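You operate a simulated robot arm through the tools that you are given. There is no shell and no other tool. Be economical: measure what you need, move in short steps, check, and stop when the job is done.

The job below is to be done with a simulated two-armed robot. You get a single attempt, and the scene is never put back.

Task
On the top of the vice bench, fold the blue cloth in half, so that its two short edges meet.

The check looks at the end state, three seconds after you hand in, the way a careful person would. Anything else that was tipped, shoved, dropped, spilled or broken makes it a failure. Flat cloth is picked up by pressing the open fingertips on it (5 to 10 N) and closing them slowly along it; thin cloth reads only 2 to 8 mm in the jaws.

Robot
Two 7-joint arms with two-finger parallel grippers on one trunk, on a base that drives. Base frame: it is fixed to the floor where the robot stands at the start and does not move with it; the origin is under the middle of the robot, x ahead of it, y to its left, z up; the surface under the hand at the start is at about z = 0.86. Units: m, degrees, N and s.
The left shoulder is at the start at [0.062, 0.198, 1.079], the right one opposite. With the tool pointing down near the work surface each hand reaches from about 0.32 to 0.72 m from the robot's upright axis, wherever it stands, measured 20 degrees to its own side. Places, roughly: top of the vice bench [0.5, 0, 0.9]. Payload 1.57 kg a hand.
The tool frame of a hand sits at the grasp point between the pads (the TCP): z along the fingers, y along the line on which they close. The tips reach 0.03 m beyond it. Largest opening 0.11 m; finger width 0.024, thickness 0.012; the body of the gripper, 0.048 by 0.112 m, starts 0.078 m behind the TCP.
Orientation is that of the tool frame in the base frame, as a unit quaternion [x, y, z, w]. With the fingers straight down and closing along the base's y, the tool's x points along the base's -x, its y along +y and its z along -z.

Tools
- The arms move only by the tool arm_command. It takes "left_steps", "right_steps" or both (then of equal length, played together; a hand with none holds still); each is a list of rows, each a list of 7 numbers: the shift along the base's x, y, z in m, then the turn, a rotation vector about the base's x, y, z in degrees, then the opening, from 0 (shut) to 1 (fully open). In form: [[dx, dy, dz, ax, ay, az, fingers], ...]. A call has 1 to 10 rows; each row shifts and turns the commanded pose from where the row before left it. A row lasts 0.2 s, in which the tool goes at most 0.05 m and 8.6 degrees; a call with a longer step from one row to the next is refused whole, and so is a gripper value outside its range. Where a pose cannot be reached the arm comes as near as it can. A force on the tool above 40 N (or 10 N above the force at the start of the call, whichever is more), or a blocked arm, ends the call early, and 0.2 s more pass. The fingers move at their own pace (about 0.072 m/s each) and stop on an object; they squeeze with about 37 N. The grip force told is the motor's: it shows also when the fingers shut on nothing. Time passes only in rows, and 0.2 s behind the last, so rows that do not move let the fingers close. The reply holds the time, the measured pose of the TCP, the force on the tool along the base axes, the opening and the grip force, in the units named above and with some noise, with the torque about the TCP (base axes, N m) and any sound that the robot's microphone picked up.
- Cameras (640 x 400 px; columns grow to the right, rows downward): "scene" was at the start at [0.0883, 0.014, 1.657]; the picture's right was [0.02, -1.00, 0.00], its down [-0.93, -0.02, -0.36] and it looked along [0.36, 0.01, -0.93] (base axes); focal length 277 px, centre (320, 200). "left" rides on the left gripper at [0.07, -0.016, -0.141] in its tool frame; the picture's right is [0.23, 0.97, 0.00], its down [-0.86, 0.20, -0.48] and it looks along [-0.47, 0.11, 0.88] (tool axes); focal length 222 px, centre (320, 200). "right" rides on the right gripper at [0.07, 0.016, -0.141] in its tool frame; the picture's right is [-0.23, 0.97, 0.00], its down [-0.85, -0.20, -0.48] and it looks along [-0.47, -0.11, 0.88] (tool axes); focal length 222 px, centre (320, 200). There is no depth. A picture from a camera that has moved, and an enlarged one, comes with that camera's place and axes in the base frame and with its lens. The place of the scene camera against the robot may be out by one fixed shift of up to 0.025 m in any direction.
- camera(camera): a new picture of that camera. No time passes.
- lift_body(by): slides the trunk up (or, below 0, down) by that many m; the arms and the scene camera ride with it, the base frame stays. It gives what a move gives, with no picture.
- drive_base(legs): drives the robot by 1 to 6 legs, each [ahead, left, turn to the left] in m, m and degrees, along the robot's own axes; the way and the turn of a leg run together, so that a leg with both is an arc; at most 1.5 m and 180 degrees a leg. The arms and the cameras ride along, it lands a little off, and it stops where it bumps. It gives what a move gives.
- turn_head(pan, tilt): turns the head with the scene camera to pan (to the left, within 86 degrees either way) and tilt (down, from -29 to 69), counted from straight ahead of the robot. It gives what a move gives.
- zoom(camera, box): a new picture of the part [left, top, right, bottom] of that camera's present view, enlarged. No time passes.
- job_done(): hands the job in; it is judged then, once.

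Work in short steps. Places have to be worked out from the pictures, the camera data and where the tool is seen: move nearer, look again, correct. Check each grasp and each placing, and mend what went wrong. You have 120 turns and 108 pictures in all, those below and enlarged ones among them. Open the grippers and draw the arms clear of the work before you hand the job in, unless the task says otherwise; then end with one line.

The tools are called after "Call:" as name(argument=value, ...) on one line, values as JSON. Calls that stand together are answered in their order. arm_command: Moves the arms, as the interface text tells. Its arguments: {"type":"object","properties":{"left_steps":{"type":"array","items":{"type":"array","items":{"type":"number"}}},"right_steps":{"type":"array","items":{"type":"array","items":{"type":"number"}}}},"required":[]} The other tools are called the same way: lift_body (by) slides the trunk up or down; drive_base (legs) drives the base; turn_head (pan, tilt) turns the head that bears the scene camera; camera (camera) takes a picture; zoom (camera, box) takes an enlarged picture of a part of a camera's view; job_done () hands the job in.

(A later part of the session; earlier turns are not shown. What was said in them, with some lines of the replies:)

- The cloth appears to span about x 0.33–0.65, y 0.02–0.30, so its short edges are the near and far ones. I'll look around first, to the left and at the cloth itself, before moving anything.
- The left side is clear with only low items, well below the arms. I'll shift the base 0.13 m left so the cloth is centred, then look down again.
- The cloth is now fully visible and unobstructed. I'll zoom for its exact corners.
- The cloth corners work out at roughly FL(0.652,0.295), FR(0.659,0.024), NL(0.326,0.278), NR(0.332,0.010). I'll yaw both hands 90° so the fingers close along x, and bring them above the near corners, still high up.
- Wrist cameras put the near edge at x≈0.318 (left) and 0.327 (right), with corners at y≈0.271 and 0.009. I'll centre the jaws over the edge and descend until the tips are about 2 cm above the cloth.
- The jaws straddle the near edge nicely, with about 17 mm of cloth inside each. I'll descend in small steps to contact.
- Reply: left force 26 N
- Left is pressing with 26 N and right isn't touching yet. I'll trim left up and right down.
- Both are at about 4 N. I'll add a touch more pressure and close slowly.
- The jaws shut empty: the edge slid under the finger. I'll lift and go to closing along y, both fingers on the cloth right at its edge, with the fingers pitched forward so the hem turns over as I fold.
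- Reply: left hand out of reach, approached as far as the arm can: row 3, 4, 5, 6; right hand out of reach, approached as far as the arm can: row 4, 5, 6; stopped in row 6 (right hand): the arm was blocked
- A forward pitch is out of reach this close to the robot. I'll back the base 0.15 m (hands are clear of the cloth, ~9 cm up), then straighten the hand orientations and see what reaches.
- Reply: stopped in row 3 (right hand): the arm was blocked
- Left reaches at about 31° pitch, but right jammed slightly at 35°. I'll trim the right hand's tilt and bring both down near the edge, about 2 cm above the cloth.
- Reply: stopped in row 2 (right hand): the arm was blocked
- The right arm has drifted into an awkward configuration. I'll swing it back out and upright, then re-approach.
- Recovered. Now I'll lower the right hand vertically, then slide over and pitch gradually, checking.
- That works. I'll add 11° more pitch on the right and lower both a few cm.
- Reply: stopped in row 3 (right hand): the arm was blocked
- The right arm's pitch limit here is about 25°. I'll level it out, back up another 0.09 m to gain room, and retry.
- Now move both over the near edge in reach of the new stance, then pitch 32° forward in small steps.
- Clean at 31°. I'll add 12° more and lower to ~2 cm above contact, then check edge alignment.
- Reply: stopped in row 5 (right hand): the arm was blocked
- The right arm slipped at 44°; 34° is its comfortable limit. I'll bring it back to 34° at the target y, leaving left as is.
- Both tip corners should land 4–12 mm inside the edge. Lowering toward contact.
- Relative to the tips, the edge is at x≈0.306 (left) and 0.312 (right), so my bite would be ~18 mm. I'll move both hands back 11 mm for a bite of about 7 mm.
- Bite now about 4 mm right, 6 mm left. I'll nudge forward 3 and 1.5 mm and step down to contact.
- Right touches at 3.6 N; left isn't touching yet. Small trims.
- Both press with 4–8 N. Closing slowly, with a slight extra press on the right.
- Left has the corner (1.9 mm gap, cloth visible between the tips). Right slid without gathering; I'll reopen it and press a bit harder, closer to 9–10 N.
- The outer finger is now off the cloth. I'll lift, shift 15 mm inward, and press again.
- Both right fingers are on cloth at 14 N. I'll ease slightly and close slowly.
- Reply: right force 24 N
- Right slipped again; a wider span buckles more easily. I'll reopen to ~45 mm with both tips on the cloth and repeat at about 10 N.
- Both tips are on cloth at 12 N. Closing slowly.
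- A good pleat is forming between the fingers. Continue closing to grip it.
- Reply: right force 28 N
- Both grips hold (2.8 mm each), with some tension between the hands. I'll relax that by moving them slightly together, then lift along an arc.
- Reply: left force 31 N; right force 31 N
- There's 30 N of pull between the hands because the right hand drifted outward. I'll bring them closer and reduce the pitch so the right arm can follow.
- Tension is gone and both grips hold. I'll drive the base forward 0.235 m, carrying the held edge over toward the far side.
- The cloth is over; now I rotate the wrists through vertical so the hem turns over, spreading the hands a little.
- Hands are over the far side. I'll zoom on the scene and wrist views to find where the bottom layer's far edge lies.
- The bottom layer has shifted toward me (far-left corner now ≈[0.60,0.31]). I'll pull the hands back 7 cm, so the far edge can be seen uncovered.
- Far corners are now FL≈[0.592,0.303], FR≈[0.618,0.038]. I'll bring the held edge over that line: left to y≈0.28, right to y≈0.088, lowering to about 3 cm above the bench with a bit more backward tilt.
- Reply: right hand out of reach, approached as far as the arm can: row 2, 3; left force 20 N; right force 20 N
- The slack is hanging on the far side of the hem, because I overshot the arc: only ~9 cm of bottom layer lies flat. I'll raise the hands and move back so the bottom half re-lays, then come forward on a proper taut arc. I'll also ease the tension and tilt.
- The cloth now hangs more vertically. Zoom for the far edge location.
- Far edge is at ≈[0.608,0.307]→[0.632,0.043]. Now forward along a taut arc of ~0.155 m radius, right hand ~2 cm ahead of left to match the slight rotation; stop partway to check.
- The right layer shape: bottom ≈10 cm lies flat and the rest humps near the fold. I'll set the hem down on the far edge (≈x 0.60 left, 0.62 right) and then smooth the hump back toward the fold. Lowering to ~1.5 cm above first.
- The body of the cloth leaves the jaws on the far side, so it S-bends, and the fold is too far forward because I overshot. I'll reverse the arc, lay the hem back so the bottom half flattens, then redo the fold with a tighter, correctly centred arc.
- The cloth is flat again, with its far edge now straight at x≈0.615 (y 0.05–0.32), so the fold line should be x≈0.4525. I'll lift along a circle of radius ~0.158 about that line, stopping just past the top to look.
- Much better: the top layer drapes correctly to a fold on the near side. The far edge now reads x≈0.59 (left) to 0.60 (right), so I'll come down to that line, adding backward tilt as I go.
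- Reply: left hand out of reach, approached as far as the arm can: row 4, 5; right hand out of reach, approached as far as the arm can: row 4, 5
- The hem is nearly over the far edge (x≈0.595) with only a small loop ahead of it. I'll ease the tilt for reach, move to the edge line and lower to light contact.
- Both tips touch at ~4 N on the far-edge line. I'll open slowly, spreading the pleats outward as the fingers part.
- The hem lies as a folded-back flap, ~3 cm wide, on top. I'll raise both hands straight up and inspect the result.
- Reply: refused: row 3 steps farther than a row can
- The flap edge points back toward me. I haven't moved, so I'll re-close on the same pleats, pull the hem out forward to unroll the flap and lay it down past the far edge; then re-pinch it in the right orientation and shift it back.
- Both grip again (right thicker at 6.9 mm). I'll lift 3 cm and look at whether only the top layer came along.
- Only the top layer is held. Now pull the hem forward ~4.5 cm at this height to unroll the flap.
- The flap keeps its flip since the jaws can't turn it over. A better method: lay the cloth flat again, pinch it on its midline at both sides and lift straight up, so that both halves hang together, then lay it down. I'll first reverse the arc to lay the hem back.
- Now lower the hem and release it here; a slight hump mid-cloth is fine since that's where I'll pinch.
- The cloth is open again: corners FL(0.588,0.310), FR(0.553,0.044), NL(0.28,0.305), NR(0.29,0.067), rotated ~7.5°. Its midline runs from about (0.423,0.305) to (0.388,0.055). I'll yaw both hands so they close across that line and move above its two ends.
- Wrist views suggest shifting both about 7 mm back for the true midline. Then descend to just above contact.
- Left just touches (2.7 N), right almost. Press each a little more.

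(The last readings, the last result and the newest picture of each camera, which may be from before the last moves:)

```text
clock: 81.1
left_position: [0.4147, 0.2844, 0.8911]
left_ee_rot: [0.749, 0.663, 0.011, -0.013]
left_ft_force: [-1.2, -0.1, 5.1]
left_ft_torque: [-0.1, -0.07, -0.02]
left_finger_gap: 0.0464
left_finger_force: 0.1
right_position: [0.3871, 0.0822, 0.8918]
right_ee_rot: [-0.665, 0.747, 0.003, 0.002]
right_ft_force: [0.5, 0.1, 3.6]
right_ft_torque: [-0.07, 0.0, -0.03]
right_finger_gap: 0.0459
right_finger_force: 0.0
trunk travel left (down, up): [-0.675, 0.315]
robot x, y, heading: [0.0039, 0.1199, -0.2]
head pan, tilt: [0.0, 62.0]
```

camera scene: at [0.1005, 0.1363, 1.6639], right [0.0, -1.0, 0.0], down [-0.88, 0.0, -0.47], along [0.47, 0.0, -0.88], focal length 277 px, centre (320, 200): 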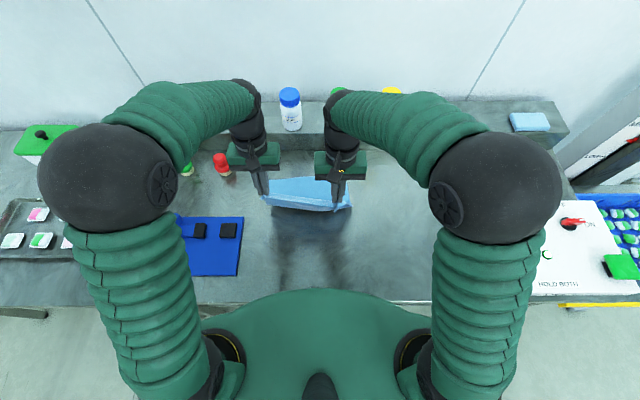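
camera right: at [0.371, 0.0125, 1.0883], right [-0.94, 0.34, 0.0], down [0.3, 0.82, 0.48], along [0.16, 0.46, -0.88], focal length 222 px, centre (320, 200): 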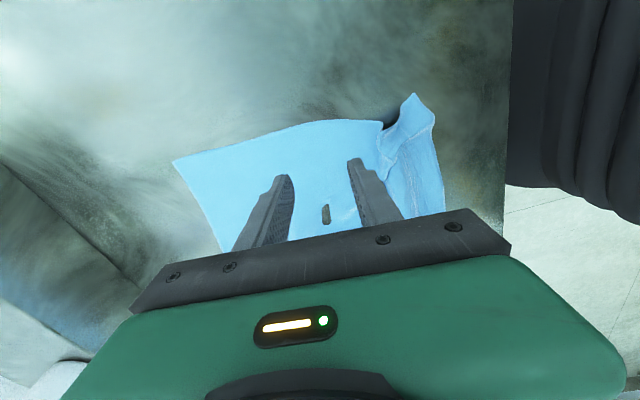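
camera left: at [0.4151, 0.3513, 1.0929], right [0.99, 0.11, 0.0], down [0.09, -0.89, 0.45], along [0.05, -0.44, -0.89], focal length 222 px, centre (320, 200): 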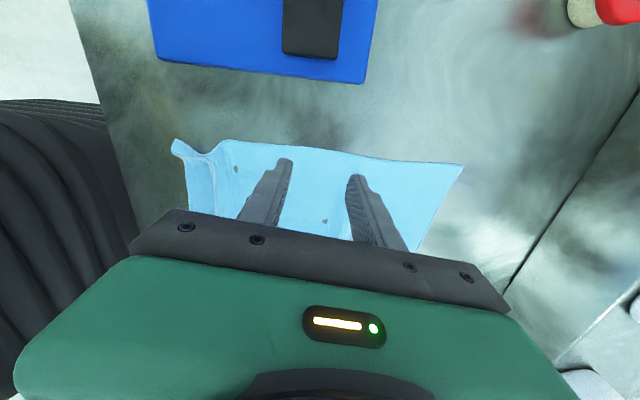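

A bit more pressure (aiming for ~9–11 N, which worked before), then close slowly.

Call:
arm_command(left_steps=[[0, 0, -0.0005, 0, 0, 0, 0.42], [0, 0, 0, 0, 0, 0, 0.39], [0, 0, 0, 0, 0, 0, 0.36], [0, 0, 0, 0, 0, 0, 0.33], [0, 0, 0, 0, 0, 0, 0.3], [0, 0, 0, 0, 0, 0, 0.27], [0, 0, 0, 0, 0, 0, 0.24], [0, 0, 0, 0, 0, 0, 0.21], [0, 0, 0, 0, 0, 0, 0.18]], right_steps=[[0, 0, -0.0007, 0, 0, 0, 0.42], [0, 0, 0, 0, 0, 0, 0.39], [0, 0, 0, 0, 0, 0, 0.36], [0, 0, 0, 0, 0, 0, 0.33], [0, 0, 0, 0, 0, 0, 0.3], [0, 0, 0, 0, 0, 0, 0.27], [0, 0, 0, 0, 0, 0, 0.24], [0, 0, 0, 0, 0, 0, 0.21], [0, 0, 0, 0, 0, 0, 0.18]])

Call:
zoom(camera="left", box=[160, 80, 480, 240])

Call:
zoom(camera="right", box=[160, 80, 480, 240])

```text
clock: 83.1
left_position: [0.4151, 0.284, 0.8914]
left_ee_rot: [0.749, 0.663, 0.012, -0.013]
left_ft_force: [-0.9, -0.5, 12.6]
left_ft_torque: [-0.07, 0.07, -0.06]
left_finger_gap: 0.0205
left_finger_force: 0.5
right_position: [0.3852, 0.0815, 0.8917]
right_ee_rot: [-0.664, 0.747, 0.002, 0.003]
right_ft_force: [1.2, 0.3, 22.2]
right_ft_torque: [-0.21, 0.14, 0.01]
right_finger_gap: 0.0162
right_finger_force: 0.2
trunk travel left (down, up): [-0.675, 0.315]
robot x, y, heading: [0.0042, 0.1305, -0.1]
head pan, tilt: [0.0, 62.0]
```

```text
2.00 times, centred on (320, 160) of left
camera zoom: at [0.4076, 0.3505, 1.0356], right [0.99, 0.11, 0.01], down [0.09, -0.89, 0.45], along [0.05, -0.44, -0.89], focal length 444 px, centre (320, 280)
```

zoom: 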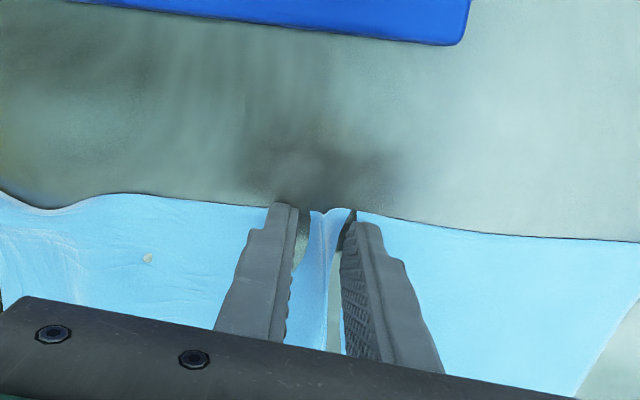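

```text
2.00 times, centred on (320, 160) of right
camera zoom: at [0.3624, 0.0125, 1.0317], right [-0.94, 0.34, 0.0], down [0.3, 0.82, 0.48], along [0.16, 0.46, -0.88], focal length 444 px, centre (320, 280)
```

zoom: 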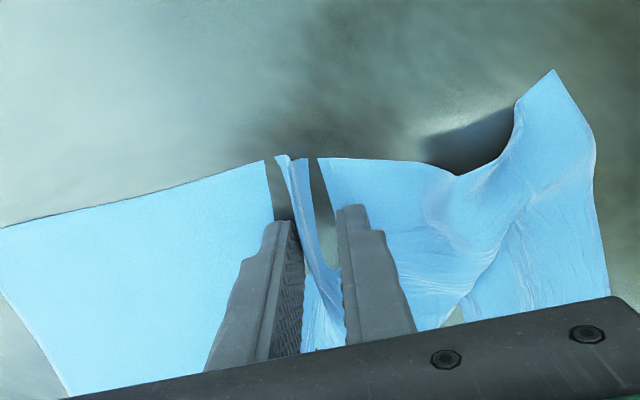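

Both sides have a clear pleat standing between the fingers. Close fully on it.

Call:
arm_command(left_steps=[[0, 0, 0, 0, 0, 0, 0.15], [0, 0, 0, 0, 0, 0, 0.12], [0, 0, 0, 0, 0, 0, 0.09], [0, 0, 0, 0, 0, 0, 0.06], [0, 0, 0, 0, 0, 0, 0.03], [0, 0, 0, 0, 0, 0, 0], [0, 0, 0, 0, 0, 0, 0], [0, 0, 0, 0, 0, 0, 0]], right_steps=[[0, 0, 0.0003, 0, 0, 0, 0.12], [0, 0, 0, 0, 0, 0, 0.1], [0, 0, 0, 0, 0, 0, 0.07], [0, 0, 0, 0, 0, 0, 0.04], [0, 0, 0, 0, 0, 0, 0.02], [0, 0, 0, 0, 0, 0, 0], [0, 0, 0, 0, 0, 0, 0], [0, 0, 0, 0, 0, 0, 0]])

```text
clock: 84.9
left_position: [0.4147, 0.2859, 0.8921]
left_ee_rot: [0.748, 0.663, 0.012, -0.012]
left_ft_force: [2.3, 0.5, 13.5]
left_ft_torque: [-0.13, -0.01, 0.02]
left_finger_gap: 0.0025
left_finger_force: 23.8
right_position: [0.386, 0.0818, 0.8918]
right_ee_rot: [-0.665, 0.747, 0.003, 0.002]
right_ft_force: [2.1, -0.7, 23.1]
right_ft_torque: [-0.19, 0.01, 0.03]
right_finger_gap: 0.0024
right_finger_force: 23.8
trunk travel left (down, up): [-0.675, 0.315]
robot x, y, heading: [-0.0014, 0.1248, 0.2]
head pan, tilt: [0.0, 62.0]
```

Both hands grip 2.5 mm of cloth on the midline. Lift straight up 0.2 m, squaring the fold line to the bench as it rises.

Call:
arm_command(left_steps=[[0, 0, 0.015, 0, 0, 0, 0], [0, 0, 0.025, 0, 0, 0, 0], [-0.002, 0, 0.025, 0, 0, 1, 0], [-0.003, 0, 0.025, 0, 0, 2, 0], [-0.003, 0, 0.025, 0, 0, 2, 0], [-0.003, 0, 0.025, 0, 0, 2, 0], [-0.003, 0, 0.025, 0, 0, 0.5, 0], [0, 0, 0.025, 0, 0, 0, 0], [0, 0, 0.015, 0, 0, 0, 0], [0, 0, 0, 0, 0, 0, 0]], right_steps=[[0, 0, 0.015, 0, 0, 0, 0], [0, 0, 0.025, 0, 0, 0, 0], [0.002, 0, 0.025, 0, 0, 1, 0], [0.003, 0, 0.025, 0, 0, 2, 0], [0.003, 0, 0.025, 0, 0, 2, 0], [0.003, 0, 0.025, 0, 0, 2, 0], [0.003, 0, 0.025, 0, 0, 0.5, 0], [0, 0, 0.025, 0, 0, 0, 0], [0, 0, 0.015, 0, 0, 0, 0], [0, 0, 0, 0, 0, 0, 0]])

Call:
camera(camera="left")

Call:
zoom(camera="scene", box=[190, 140, 430, 290])

```text
clock: 87.1
left_position: [0.4026, 0.284, 1.0933]
left_ee_rot: [0.704, 0.71, 0.011, -0.013]
left_ft_force: [0.0, -0.6, -0.5]
left_ft_torque: [0.0, 0.01, -0.02]
left_finger_gap: 0.0026
left_finger_force: 23.7
right_position: [0.4002, 0.0828, 1.0947]
right_ee_rot: [0.712, -0.703, -0.003, 0.0]
right_ft_force: [-0.7, -0.5, 0.2]
right_ft_torque: [0.03, 0.0, -0.03]
right_finger_gap: 0.0024
right_finger_force: 23.8
trunk travel left (down, up): [-0.675, 0.315]
robot x, y, heading: [0.0012, 0.1274, -0.1]
head pan, tilt: [0.0, 62.0]
```

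```text
20 pictures are left
camera left: at [0.3872, 0.3478, 1.2375], right [0.97, 0.24, 0.0], down [0.21, -0.87, 0.45], along [0.11, -0.43, -0.89], focal length 222 px, centre (320, 200)
```

left: 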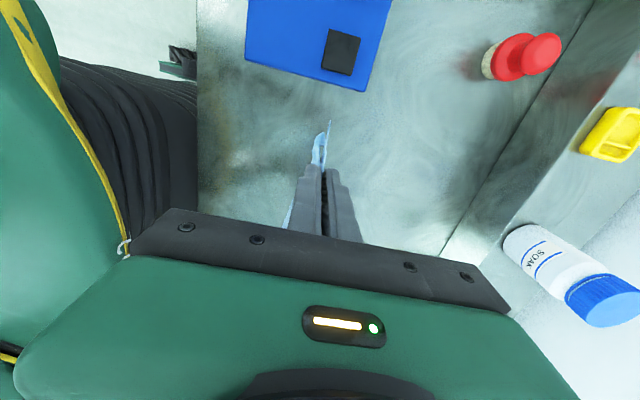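

```text
2.67 times, centred on (310, 215) of scene
camera zoom: at [0.0981, 0.1365, 1.6641], right [0.0, -1.0, 0.0], down [-0.88, 0.0, -0.47], along [0.47, 0.0, -0.88], focal length 740 px, centre (347, 160)
```

zoom: 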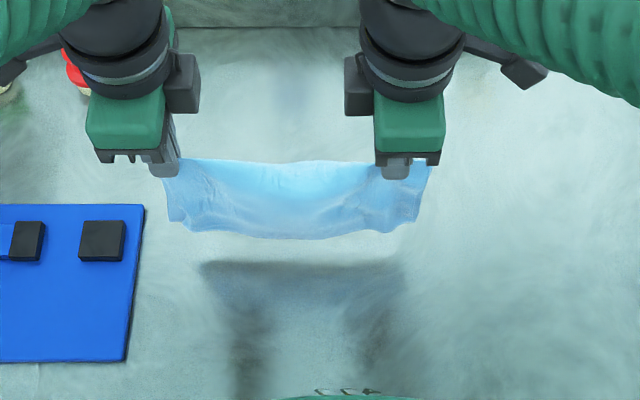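

The cloth hangs evenly from its midline with both halves together. Now lower, moving forward as the free edges touch, so it lays down trailing toward me.

Call:
arm_command(left_steps=[[0, 0, -0.02, 0, 0, 0, 0], [0, 0, -0.02, 0, 0, 0, 0], [0.02, 0, -0.015, 0, 0, 0, 0], [0.025, 0, -0.018, 0, 0, 0, 0], [0.03, 0, -0.024, 0, 0, 0, 0], [0.03, 0, -0.028, 0, 0, 0, 0], [0.025, 0, -0.027, 0, 0, 0, 0], [0.022, 0, -0.02, 0, 0, 0, 0], [0.02, 0, -0.012, 0, 0, 0, 0], [0, 0, 0, 0, 0, 0, 0]], right_steps=[[0, 0, -0.02, 0, 0, 0, 0], [0, 0, -0.02, 0, 0, 0, 0], [0.02, 0, -0.015, 0, 0, 0, 0], [0.025, 0, -0.018, 0, 0, 0, 0], [0.03, 0, -0.024, 0, 0, 0, 0], [0.03, 0, -0.028, 0, 0, 0, 0], [0.025, 0, -0.027, 0, 0, 0, 0], [0.022, 0, -0.02, 0, 0, 0, 0], [0.02, 0, -0.012, 0, 0, 0, 0], [0, 0, 0, 0, 0, 0, 0]])

Call:
zoom(camera="scene", box=[210, 130, 410, 255])

```text
clock: 89.3
left_position: [0.5724, 0.2843, 0.9113]
left_ee_rot: [0.704, 0.71, 0.011, -0.013]
left_ft_force: [0.6, 1.1, -1.2]
left_ft_torque: [-0.03, -0.03, -0.01]
left_finger_gap: 0.0026
left_finger_force: 23.9
right_position: [0.5745, 0.0839, 0.9117]
right_ee_rot: [0.712, -0.702, -0.002, -0.001]
right_ft_force: [-0.2, -0.2, 0.5]
right_ft_torque: [0.01, -0.01, 0.0]
right_finger_gap: 0.0022
right_finger_force: 23.5
trunk travel left (down, up): [-0.675, 0.315]
robot x, y, heading: [0.0042, 0.1262, -0.1]
head pan, tilt: [0.0, 62.0]
```

```text
3.20 times, centred on (310, 192) of scene
camera zoom: at [0.0989, 0.1367, 1.6641], right [0.0, -1.0, 0.0], down [-0.88, 0.0, -0.47], along [0.47, 0.0, -0.88], focal length 887 px, centre (352, 224)
```

zoom: 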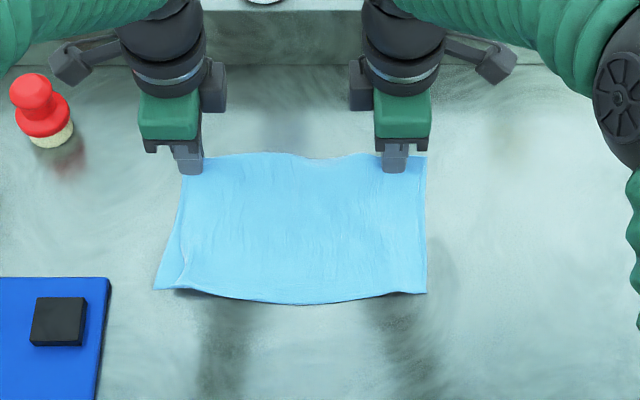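

Lovely: a clean half fold with edges near together. Lower the last 1.5 cm with a slight forward pull, then open gently.

Call:
arm_command(left_steps=[[0.008, 0, -0.007, 0, 0, 0, 0], [0.006, 0, -0.006, 0, 0, 0, 0], [0, 0, -0.001, 0, 0, 0, 0], [0, 0, 0, 0, 0, 0, 0.04], [0, 0, 0, 0, 0, 0, 0.08], [0, 0, 0, 0, 0, 0, 0.14], [0, 0, 0, 0, 0, 0, 0.2]], right_steps=[[0.008, 0, -0.007, 0, 0, 0, 0], [0.006, 0, -0.006, 0, 0, 0, 0], [0, 0, -0.001, 0, 0, 0, 0], [0, 0, 0, 0, 0, 0, 0.04], [0, 0, 0, 0, 0, 0, 0.08], [0, 0, 0, 0, 0, 0, 0.14], [0, 0, 0, 0, 0, 0, 0.2]])

Call:
zoom(camera="left", box=[160, 80, 480, 240])

```text
clock: 90.9
left_position: [0.5873, 0.2835, 0.8963]
left_ee_rot: [0.704, 0.71, 0.01, -0.014]
left_ft_force: [-0.3, 0.2, -0.4]
left_ft_torque: [0.01, -0.01, -0.01]
left_finger_gap: 0.0218
left_finger_force: 0.1
right_position: [0.5869, 0.0812, 0.8977]
right_ee_rot: [0.712, -0.702, -0.003, -0.001]
right_ft_force: [-0.3, -0.1, 0.2]
right_ft_torque: [-0.05, 0.03, -0.01]
right_finger_gap: 0.0218
right_finger_force: 0.0
trunk travel left (down, up): [-0.675, 0.315]
robot x, y, heading: [-0.0012, 0.1222, -0.1]
head pan, tilt: [0.0, 62.0]
```

```text
2.00 times, centred on (320, 160) of left
camera zoom: at [0.5726, 0.3494, 1.0404], right [0.97, 0.24, 0.0], down [0.21, -0.87, 0.45], along [0.11, -0.43, -0.89], focal length 444 px, centre (320, 280)
```

zoom: 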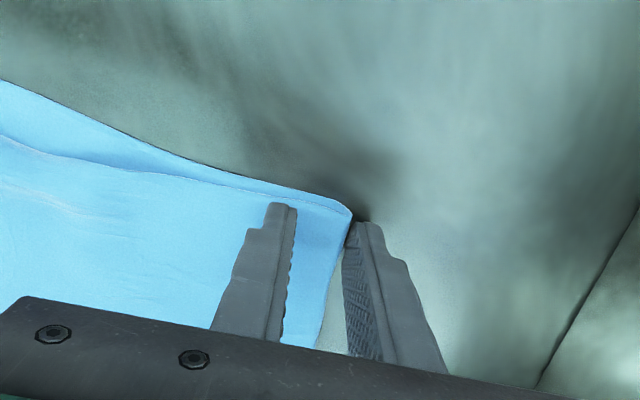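

The fold lies down cleanly between the fingers. I'll lift straight up and swing the arms out of the way to inspect.

Call:
arm_command(left_steps=[[0, 0, 0.01, 0, 0, 0, 0.24], [0, 0, 0.03, 0, 0, 0, 0.24], [0, 0, 0.04, 0, 0, 0, 0.24], [0, 0.02, 0.04, 0, 0, 0, 0.24], [-0.02, 0.035, 0.01, 0, 0, 0, 0.24], [-0.03, 0.035, 0, 0, 0, 0, 0.24], [-0.03, 0.03, 0, 0, 0, 0, 0.24]], right_steps=[[0, 0, 0.01, 0, 0, 0, 0.24], [0, 0, 0.03, 0, 0, 0, 0.24], [0, 0, 0.04, 0, 0, 0, 0.24], [0, -0.02, 0.04, 0, 0, 0, 0.24], [-0.02, -0.035, 0.01, 0, 0, 0, 0.24], [-0.03, -0.035, 0, 0, 0, 0, 0.24], [-0.03, -0.03, 0, 0, 0, 0, 0.24]])

Call:
zoom(camera="scene", box=[220, 140, 400, 252])

Call:
camera(camera="scene")

```text
clock: 92.5
left_position: [0.504, 0.4044, 1.0276]
left_ee_rot: [0.704, 0.71, 0.011, -0.014]
left_ft_force: [-0.2, 0.6, -0.3]
left_ft_torque: [0.01, -0.02, 0.01]
left_finger_gap: 0.0264
left_finger_force: 0.0
right_position: [0.5043, -0.0381, 1.0312]
right_ee_rot: [0.712, -0.702, -0.003, -0.002]
right_ft_force: [-0.4, 0.2, 0.3]
right_ft_torque: [0.04, -0.03, -0.03]
right_finger_gap: 0.0264
right_finger_force: 0.0
trunk travel left (down, up): [-0.675, 0.315]
robot x, y, heading: [0.0007, 0.1256, -0.3]
head pan, tilt: [0.0, 62.0]
```

```text
3.56 times, centred on (310, 196) of scene
camera zoom: at [0.095, 0.1363, 1.6643], right [0.0, -1.0, 0.0], down [-0.88, 0.0, -0.47], along [0.47, 0.0, -0.88], focal length 986 px, centre (356, 214)
```

zoom: 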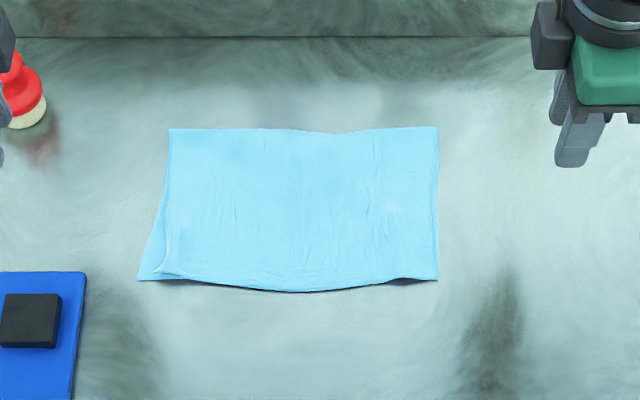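

```text
15 pictures are left
camera scene: at [0.095, 0.1363, 1.6643], right [0.0, -1.0, 0.0], down [-0.88, 0.0, -0.47], along [0.47, 0.0, -0.88], focal length 277 px, centre (320, 200)
```

scene: 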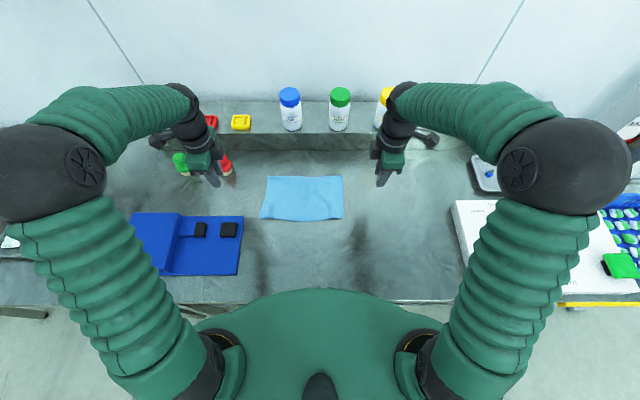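

The cloth is folded in half with the near edges nearly together; the left-near corner of the top layer seems 2–3 cm inside the bottom one. A closer look.

Call:
zoom(camera="scene", box=[250, 195, 354, 230])

Call:
zoom(camera="left", box=[0, 0, 640, 260])

```text
6.15 times, centred on (302, 212) of scene
camera zoom: at [0.095, 0.1363, 1.6643], right [0.0, -1.0, 0.0], down [-0.88, 0.0, -0.47], along [0.47, 0.0, -0.88], focal length 1706 px, centre (431, 123)
```

zoom: 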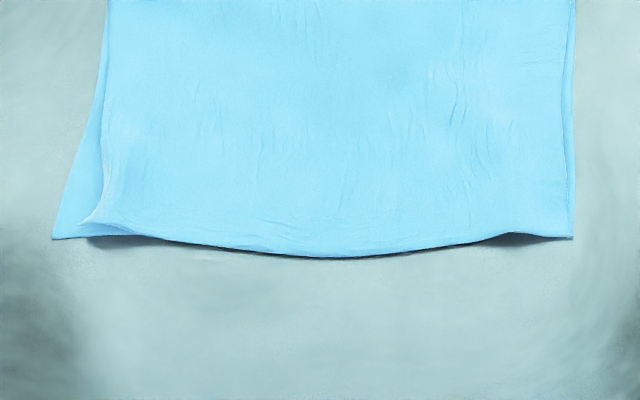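

```text
1.00 times, centred on (320, 130) of left (not enlarged: the box is as wide or as high as the picture)
camera zoom: at [0.489, 0.4683, 1.171], right [0.97, 0.24, 0.01], down [0.21, -0.87, 0.45], along [0.11, -0.43, -0.89], focal length 222 px, centre (320, 270)
```

zoom: 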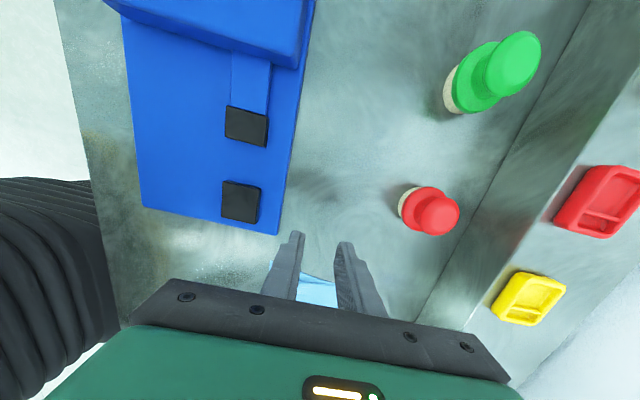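

The top layer's left edge is curled in by ~1.6 cm at that corner; otherwise edges agree within about 1 cm. I'll flatten it with a very light outward stroke of the closed left fingertips.

Call:
arm_command(left_steps=[[-0.006, -0.03, -0.01, 0, 0, 0, 0], [-0.006, -0.035, -0.02, 0, 0, 0, 0], [-0.006, -0.035, -0.025, 0, 0, 0, 0], [-0.006, -0.03, -0.03, 0, 0, 0, 0], [0, 0, -0.03, 0, 0, 0, 0], [0, 0, -0.01, 0, 0, 0, 0], [0, 0, 0, 0, 0, 0, 0]])

Call:
zoom(camera="left", box=[160, 60, 480, 240])

```text
clock: 94.1
left_position: [0.4844, 0.2736, 0.9013]
left_ee_rot: [0.704, 0.71, 0.011, -0.014]
left_ft_force: [-0.4, -0.6, 0.6]
left_ft_torque: [0.02, -0.02, -0.03]
left_finger_gap: 0.0001
left_finger_force: 21.6
right_position: [0.5055, -0.0385, 1.0286]
right_ee_rot: [0.712, -0.702, -0.003, -0.002]
right_ft_force: [-0.1, 0.4, 0.5]
right_ft_torque: [0.0, -0.01, 0.03]
right_finger_gap: 0.0267
right_finger_force: 0.1
trunk travel left (down, up): [-0.675, 0.315]
robot x, y, heading: [0.0008, 0.1217, -0.3]
head pan, tilt: [0.0, 62.0]
```

```text
2.00 times, centred on (320, 150) of left
camera zoom: at [0.4678, 0.3386, 1.0461], right [0.97, 0.24, 0.0], down [0.21, -0.87, 0.45], along [0.11, -0.43, -0.89], focal length 444 px, centre (320, 300)
```

zoom: 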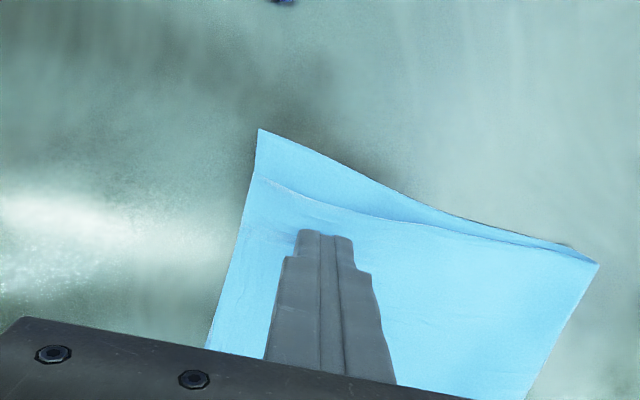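

Clear view: top corner sits ~2 cm short in y of the bottom one. Touch down lightly and stroke 2 cm outward.

Call:
arm_command(left_steps=[[-0.004, 0, -0.004, 0, 0, 0, 0], [0, 0, -0.002, 0, 0, 0, 0], [0, 0, 0, 0, 0, 0, 0]])

```text
clock: 94.9
left_position: [0.4777, 0.2732, 0.8965]
left_ee_rot: [0.703, 0.711, 0.011, -0.015]
left_ft_force: [0.6, 0.4, -0.2]
left_ft_torque: [0.0, -0.01, -0.03]
left_finger_gap: 0.0001
left_finger_force: 21.0
right_position: [0.5069, -0.039, 1.0293]
right_ee_rot: [0.712, -0.702, -0.003, -0.001]
right_ft_force: [-0.5, -0.3, -0.1]
right_ft_torque: [-0.02, 0.02, -0.01]
right_finger_gap: 0.0267
right_finger_force: 0.2
trunk travel left (down, up): [-0.675, 0.315]
robot x, y, heading: [0.0024, 0.1253, 0.0]
head pan, tilt: [0.0, 62.0]
```

Call:
arm_command(left_steps=[[0, 0, -0.0015, 0, 0, 0, 0], [0, 0, -0.001, 0, 0, 0, 0], [0, 0, 0, 0, 0, 0, 0]])

```text
clock: 95.7
left_position: [0.4794, 0.2733, 0.893]
left_ee_rot: [0.704, 0.71, 0.01, -0.014]
left_ft_force: [-0.1, 1.0, 0.3]
left_ft_torque: [-0.03, -0.02, 0.0]
left_finger_gap: 0.0
left_finger_force: 21.1
right_position: [0.5055, -0.0374, 1.0295]
right_ee_rot: [0.713, -0.702, -0.004, -0.001]
right_ft_force: [0.5, 0.7, 0.0]
right_ft_torque: [-0.01, 0.0, 0.03]
right_finger_gap: 0.0266
right_finger_force: 0.1
trunk travel left (down, up): [-0.675, 0.315]
robot x, y, heading: [0.0004, 0.1249, -0.3]
head pan, tilt: [0.0, 62.0]
```

Still no contact; half-millimetre further, then the outward stroke in small moves.

Call:
arm_command(left_steps=[[0, 0, -0.001, 0, 0, 0, 0], [0, 0, 0, 0, 0, 0, 0]])

```text
clock: 96.3
left_position: [0.479, 0.2736, 0.8932]
left_ee_rot: [0.703, 0.711, 0.011, -0.014]
left_ft_force: [-0.6, -1.0, 2.7]
left_ft_torque: [0.0, 0.01, -0.04]
left_finger_gap: 0.0
left_finger_force: 21.0
right_position: [0.5058, -0.0385, 1.0297]
right_ee_rot: [0.712, -0.702, -0.004, -0.002]
right_ft_force: [0.1, 1.0, 0.7]
right_ft_torque: [-0.04, 0.01, 0.02]
right_finger_gap: 0.0263
right_finger_force: 0.1
trunk travel left (down, up): [-0.675, 0.315]
robot x, y, heading: [-0.0005, 0.1241, -0.2]
head pan, tilt: [0.0, 62.0]
```

Contact at 2.7 N. Stroke outward 2 cm.

Call:
arm_command(left_steps=[[0, 0.005, 0, 0, 0, 0, 0], [0, 0.005, 0, 0, 0, 0, 0], [0, 0.005, 0, 0, 0, 0, 0], [-0.002, 0.005, 0, 0, 0, 0, 0], [0, 0, 0.003, 0, 0, 0, 0], [0, 0, 0.01, 0, 0, 0, 0]])

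Call:
zoom(camera="left", box=[160, 60, 480, 240])

```text
clock: 97.7
left_position: [0.4774, 0.2949, 0.904]
left_ee_rot: [0.704, 0.71, 0.011, -0.014]
left_ft_force: [-0.2, 0.2, 0.4]
left_ft_torque: [-0.01, -0.01, -0.02]
left_finger_gap: 0.0003
left_finger_force: 21.5
right_position: [0.5053, -0.0384, 1.0294]
right_ee_rot: [0.712, -0.702, -0.003, -0.002]
right_ft_force: [0.1, -0.3, 1.1]
right_ft_torque: [-0.02, -0.02, 0.02]
right_finger_gap: 0.0261
right_finger_force: 0.1
trunk travel left (down, up): [-0.675, 0.315]
robot x, y, heading: [0.0014, 0.1235, -0.3]
head pan, tilt: [0.0, 62.0]
```

```text
2.00 times, centred on (320, 150) of left
camera zoom: at [0.4619, 0.3588, 1.0497], right [0.97, 0.24, 0.0], down [0.21, -0.87, 0.45], along [0.11, -0.43, -0.89], focal length 444 px, centre (320, 300)
```

zoom: 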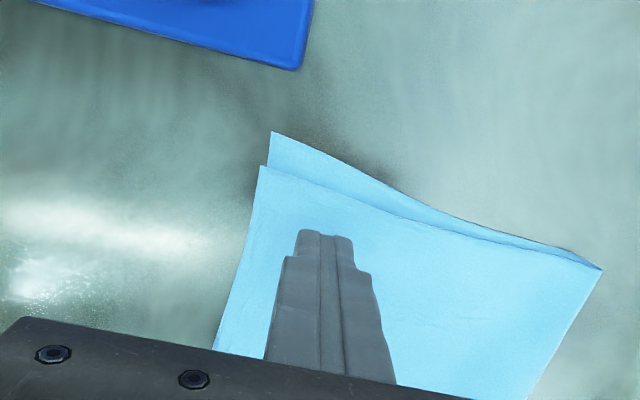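

The top edge is now flat and the corner gap is down to about 1.5 cm. Withdraw and inspect.

Call:
arm_command(left_steps=[[0, 0, 0.04, 0, 0, 0, 0.1], [0, 0.02, 0.04, 0, 0, 0, 0.3], [0, 0.03, 0.035, 0, 0, 0, 0.5], [-0.02, 0.03, 0.02, 0, 0, 0, 0.5], [-0.02, 0.03, 0, 0, 0, 0, 0.5]], right_steps=[[0, 0, 0.01, 0, 0, 0, 0.3], [0, -0.01, 0.01, 0, 0, 0, 0.4], [0, -0.01, 0, 0, 0, 0, 0.5], [-0.02, -0.01, 0, 0, 0, 0, 0.5], [-0.02, -0.01, 0, 0, 0, 0, 0.5]])

Call:
zoom(camera="scene", box=[240, 160, 368, 240])

```text
clock: 98.9
left_position: [0.435, 0.4062, 1.0429]
left_ee_rot: [0.704, 0.71, 0.011, -0.013]
left_ft_force: [-1.1, 0.4, -0.6]
left_ft_torque: [0.0, -0.02, -0.01]
left_finger_gap: 0.0548
left_finger_force: 0.0
right_position: [0.4638, -0.077, 1.0498]
right_ee_rot: [0.712, -0.702, -0.002, -0.002]
right_ft_force: [-0.6, -0.3, 0.5]
right_ft_torque: [0.01, 0.02, 0.01]
right_finger_gap: 0.055
right_finger_force: 0.0
trunk travel left (down, up): [-0.675, 0.315]
robot x, y, heading: [-0.0017, 0.1291, -0.2]
head pan, tilt: [0.0, 62.0]
```

```text
5.00 times, centred on (304, 200) of scene
camera zoom: at [0.0942, 0.1372, 1.6643], right [0.0, -1.0, 0.0], down [-0.88, 0.0, -0.47], along [0.47, 0.0, -0.88], focal length 1386 px, centre (400, 200)
```

zoom: 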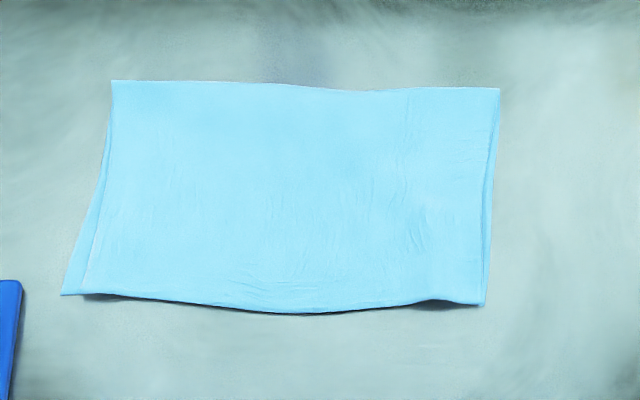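

The cloth on the vice bench is folded in half, with its short edges within about 1 cm of each other. The top layer's left corner sits about 1.5 cm inside the bottom one. The grippers are open, the arms are clear, and nothing else looks disturbed, so I'm handing in.

Call:
job_done()

```text
The job is handed in.
```

The blue cloth is folded in half on the vice bench, with its short edges within about 1 cm of each other, apart from the left corner, where the top layer sits about 1.5 cm inside the bottom one.
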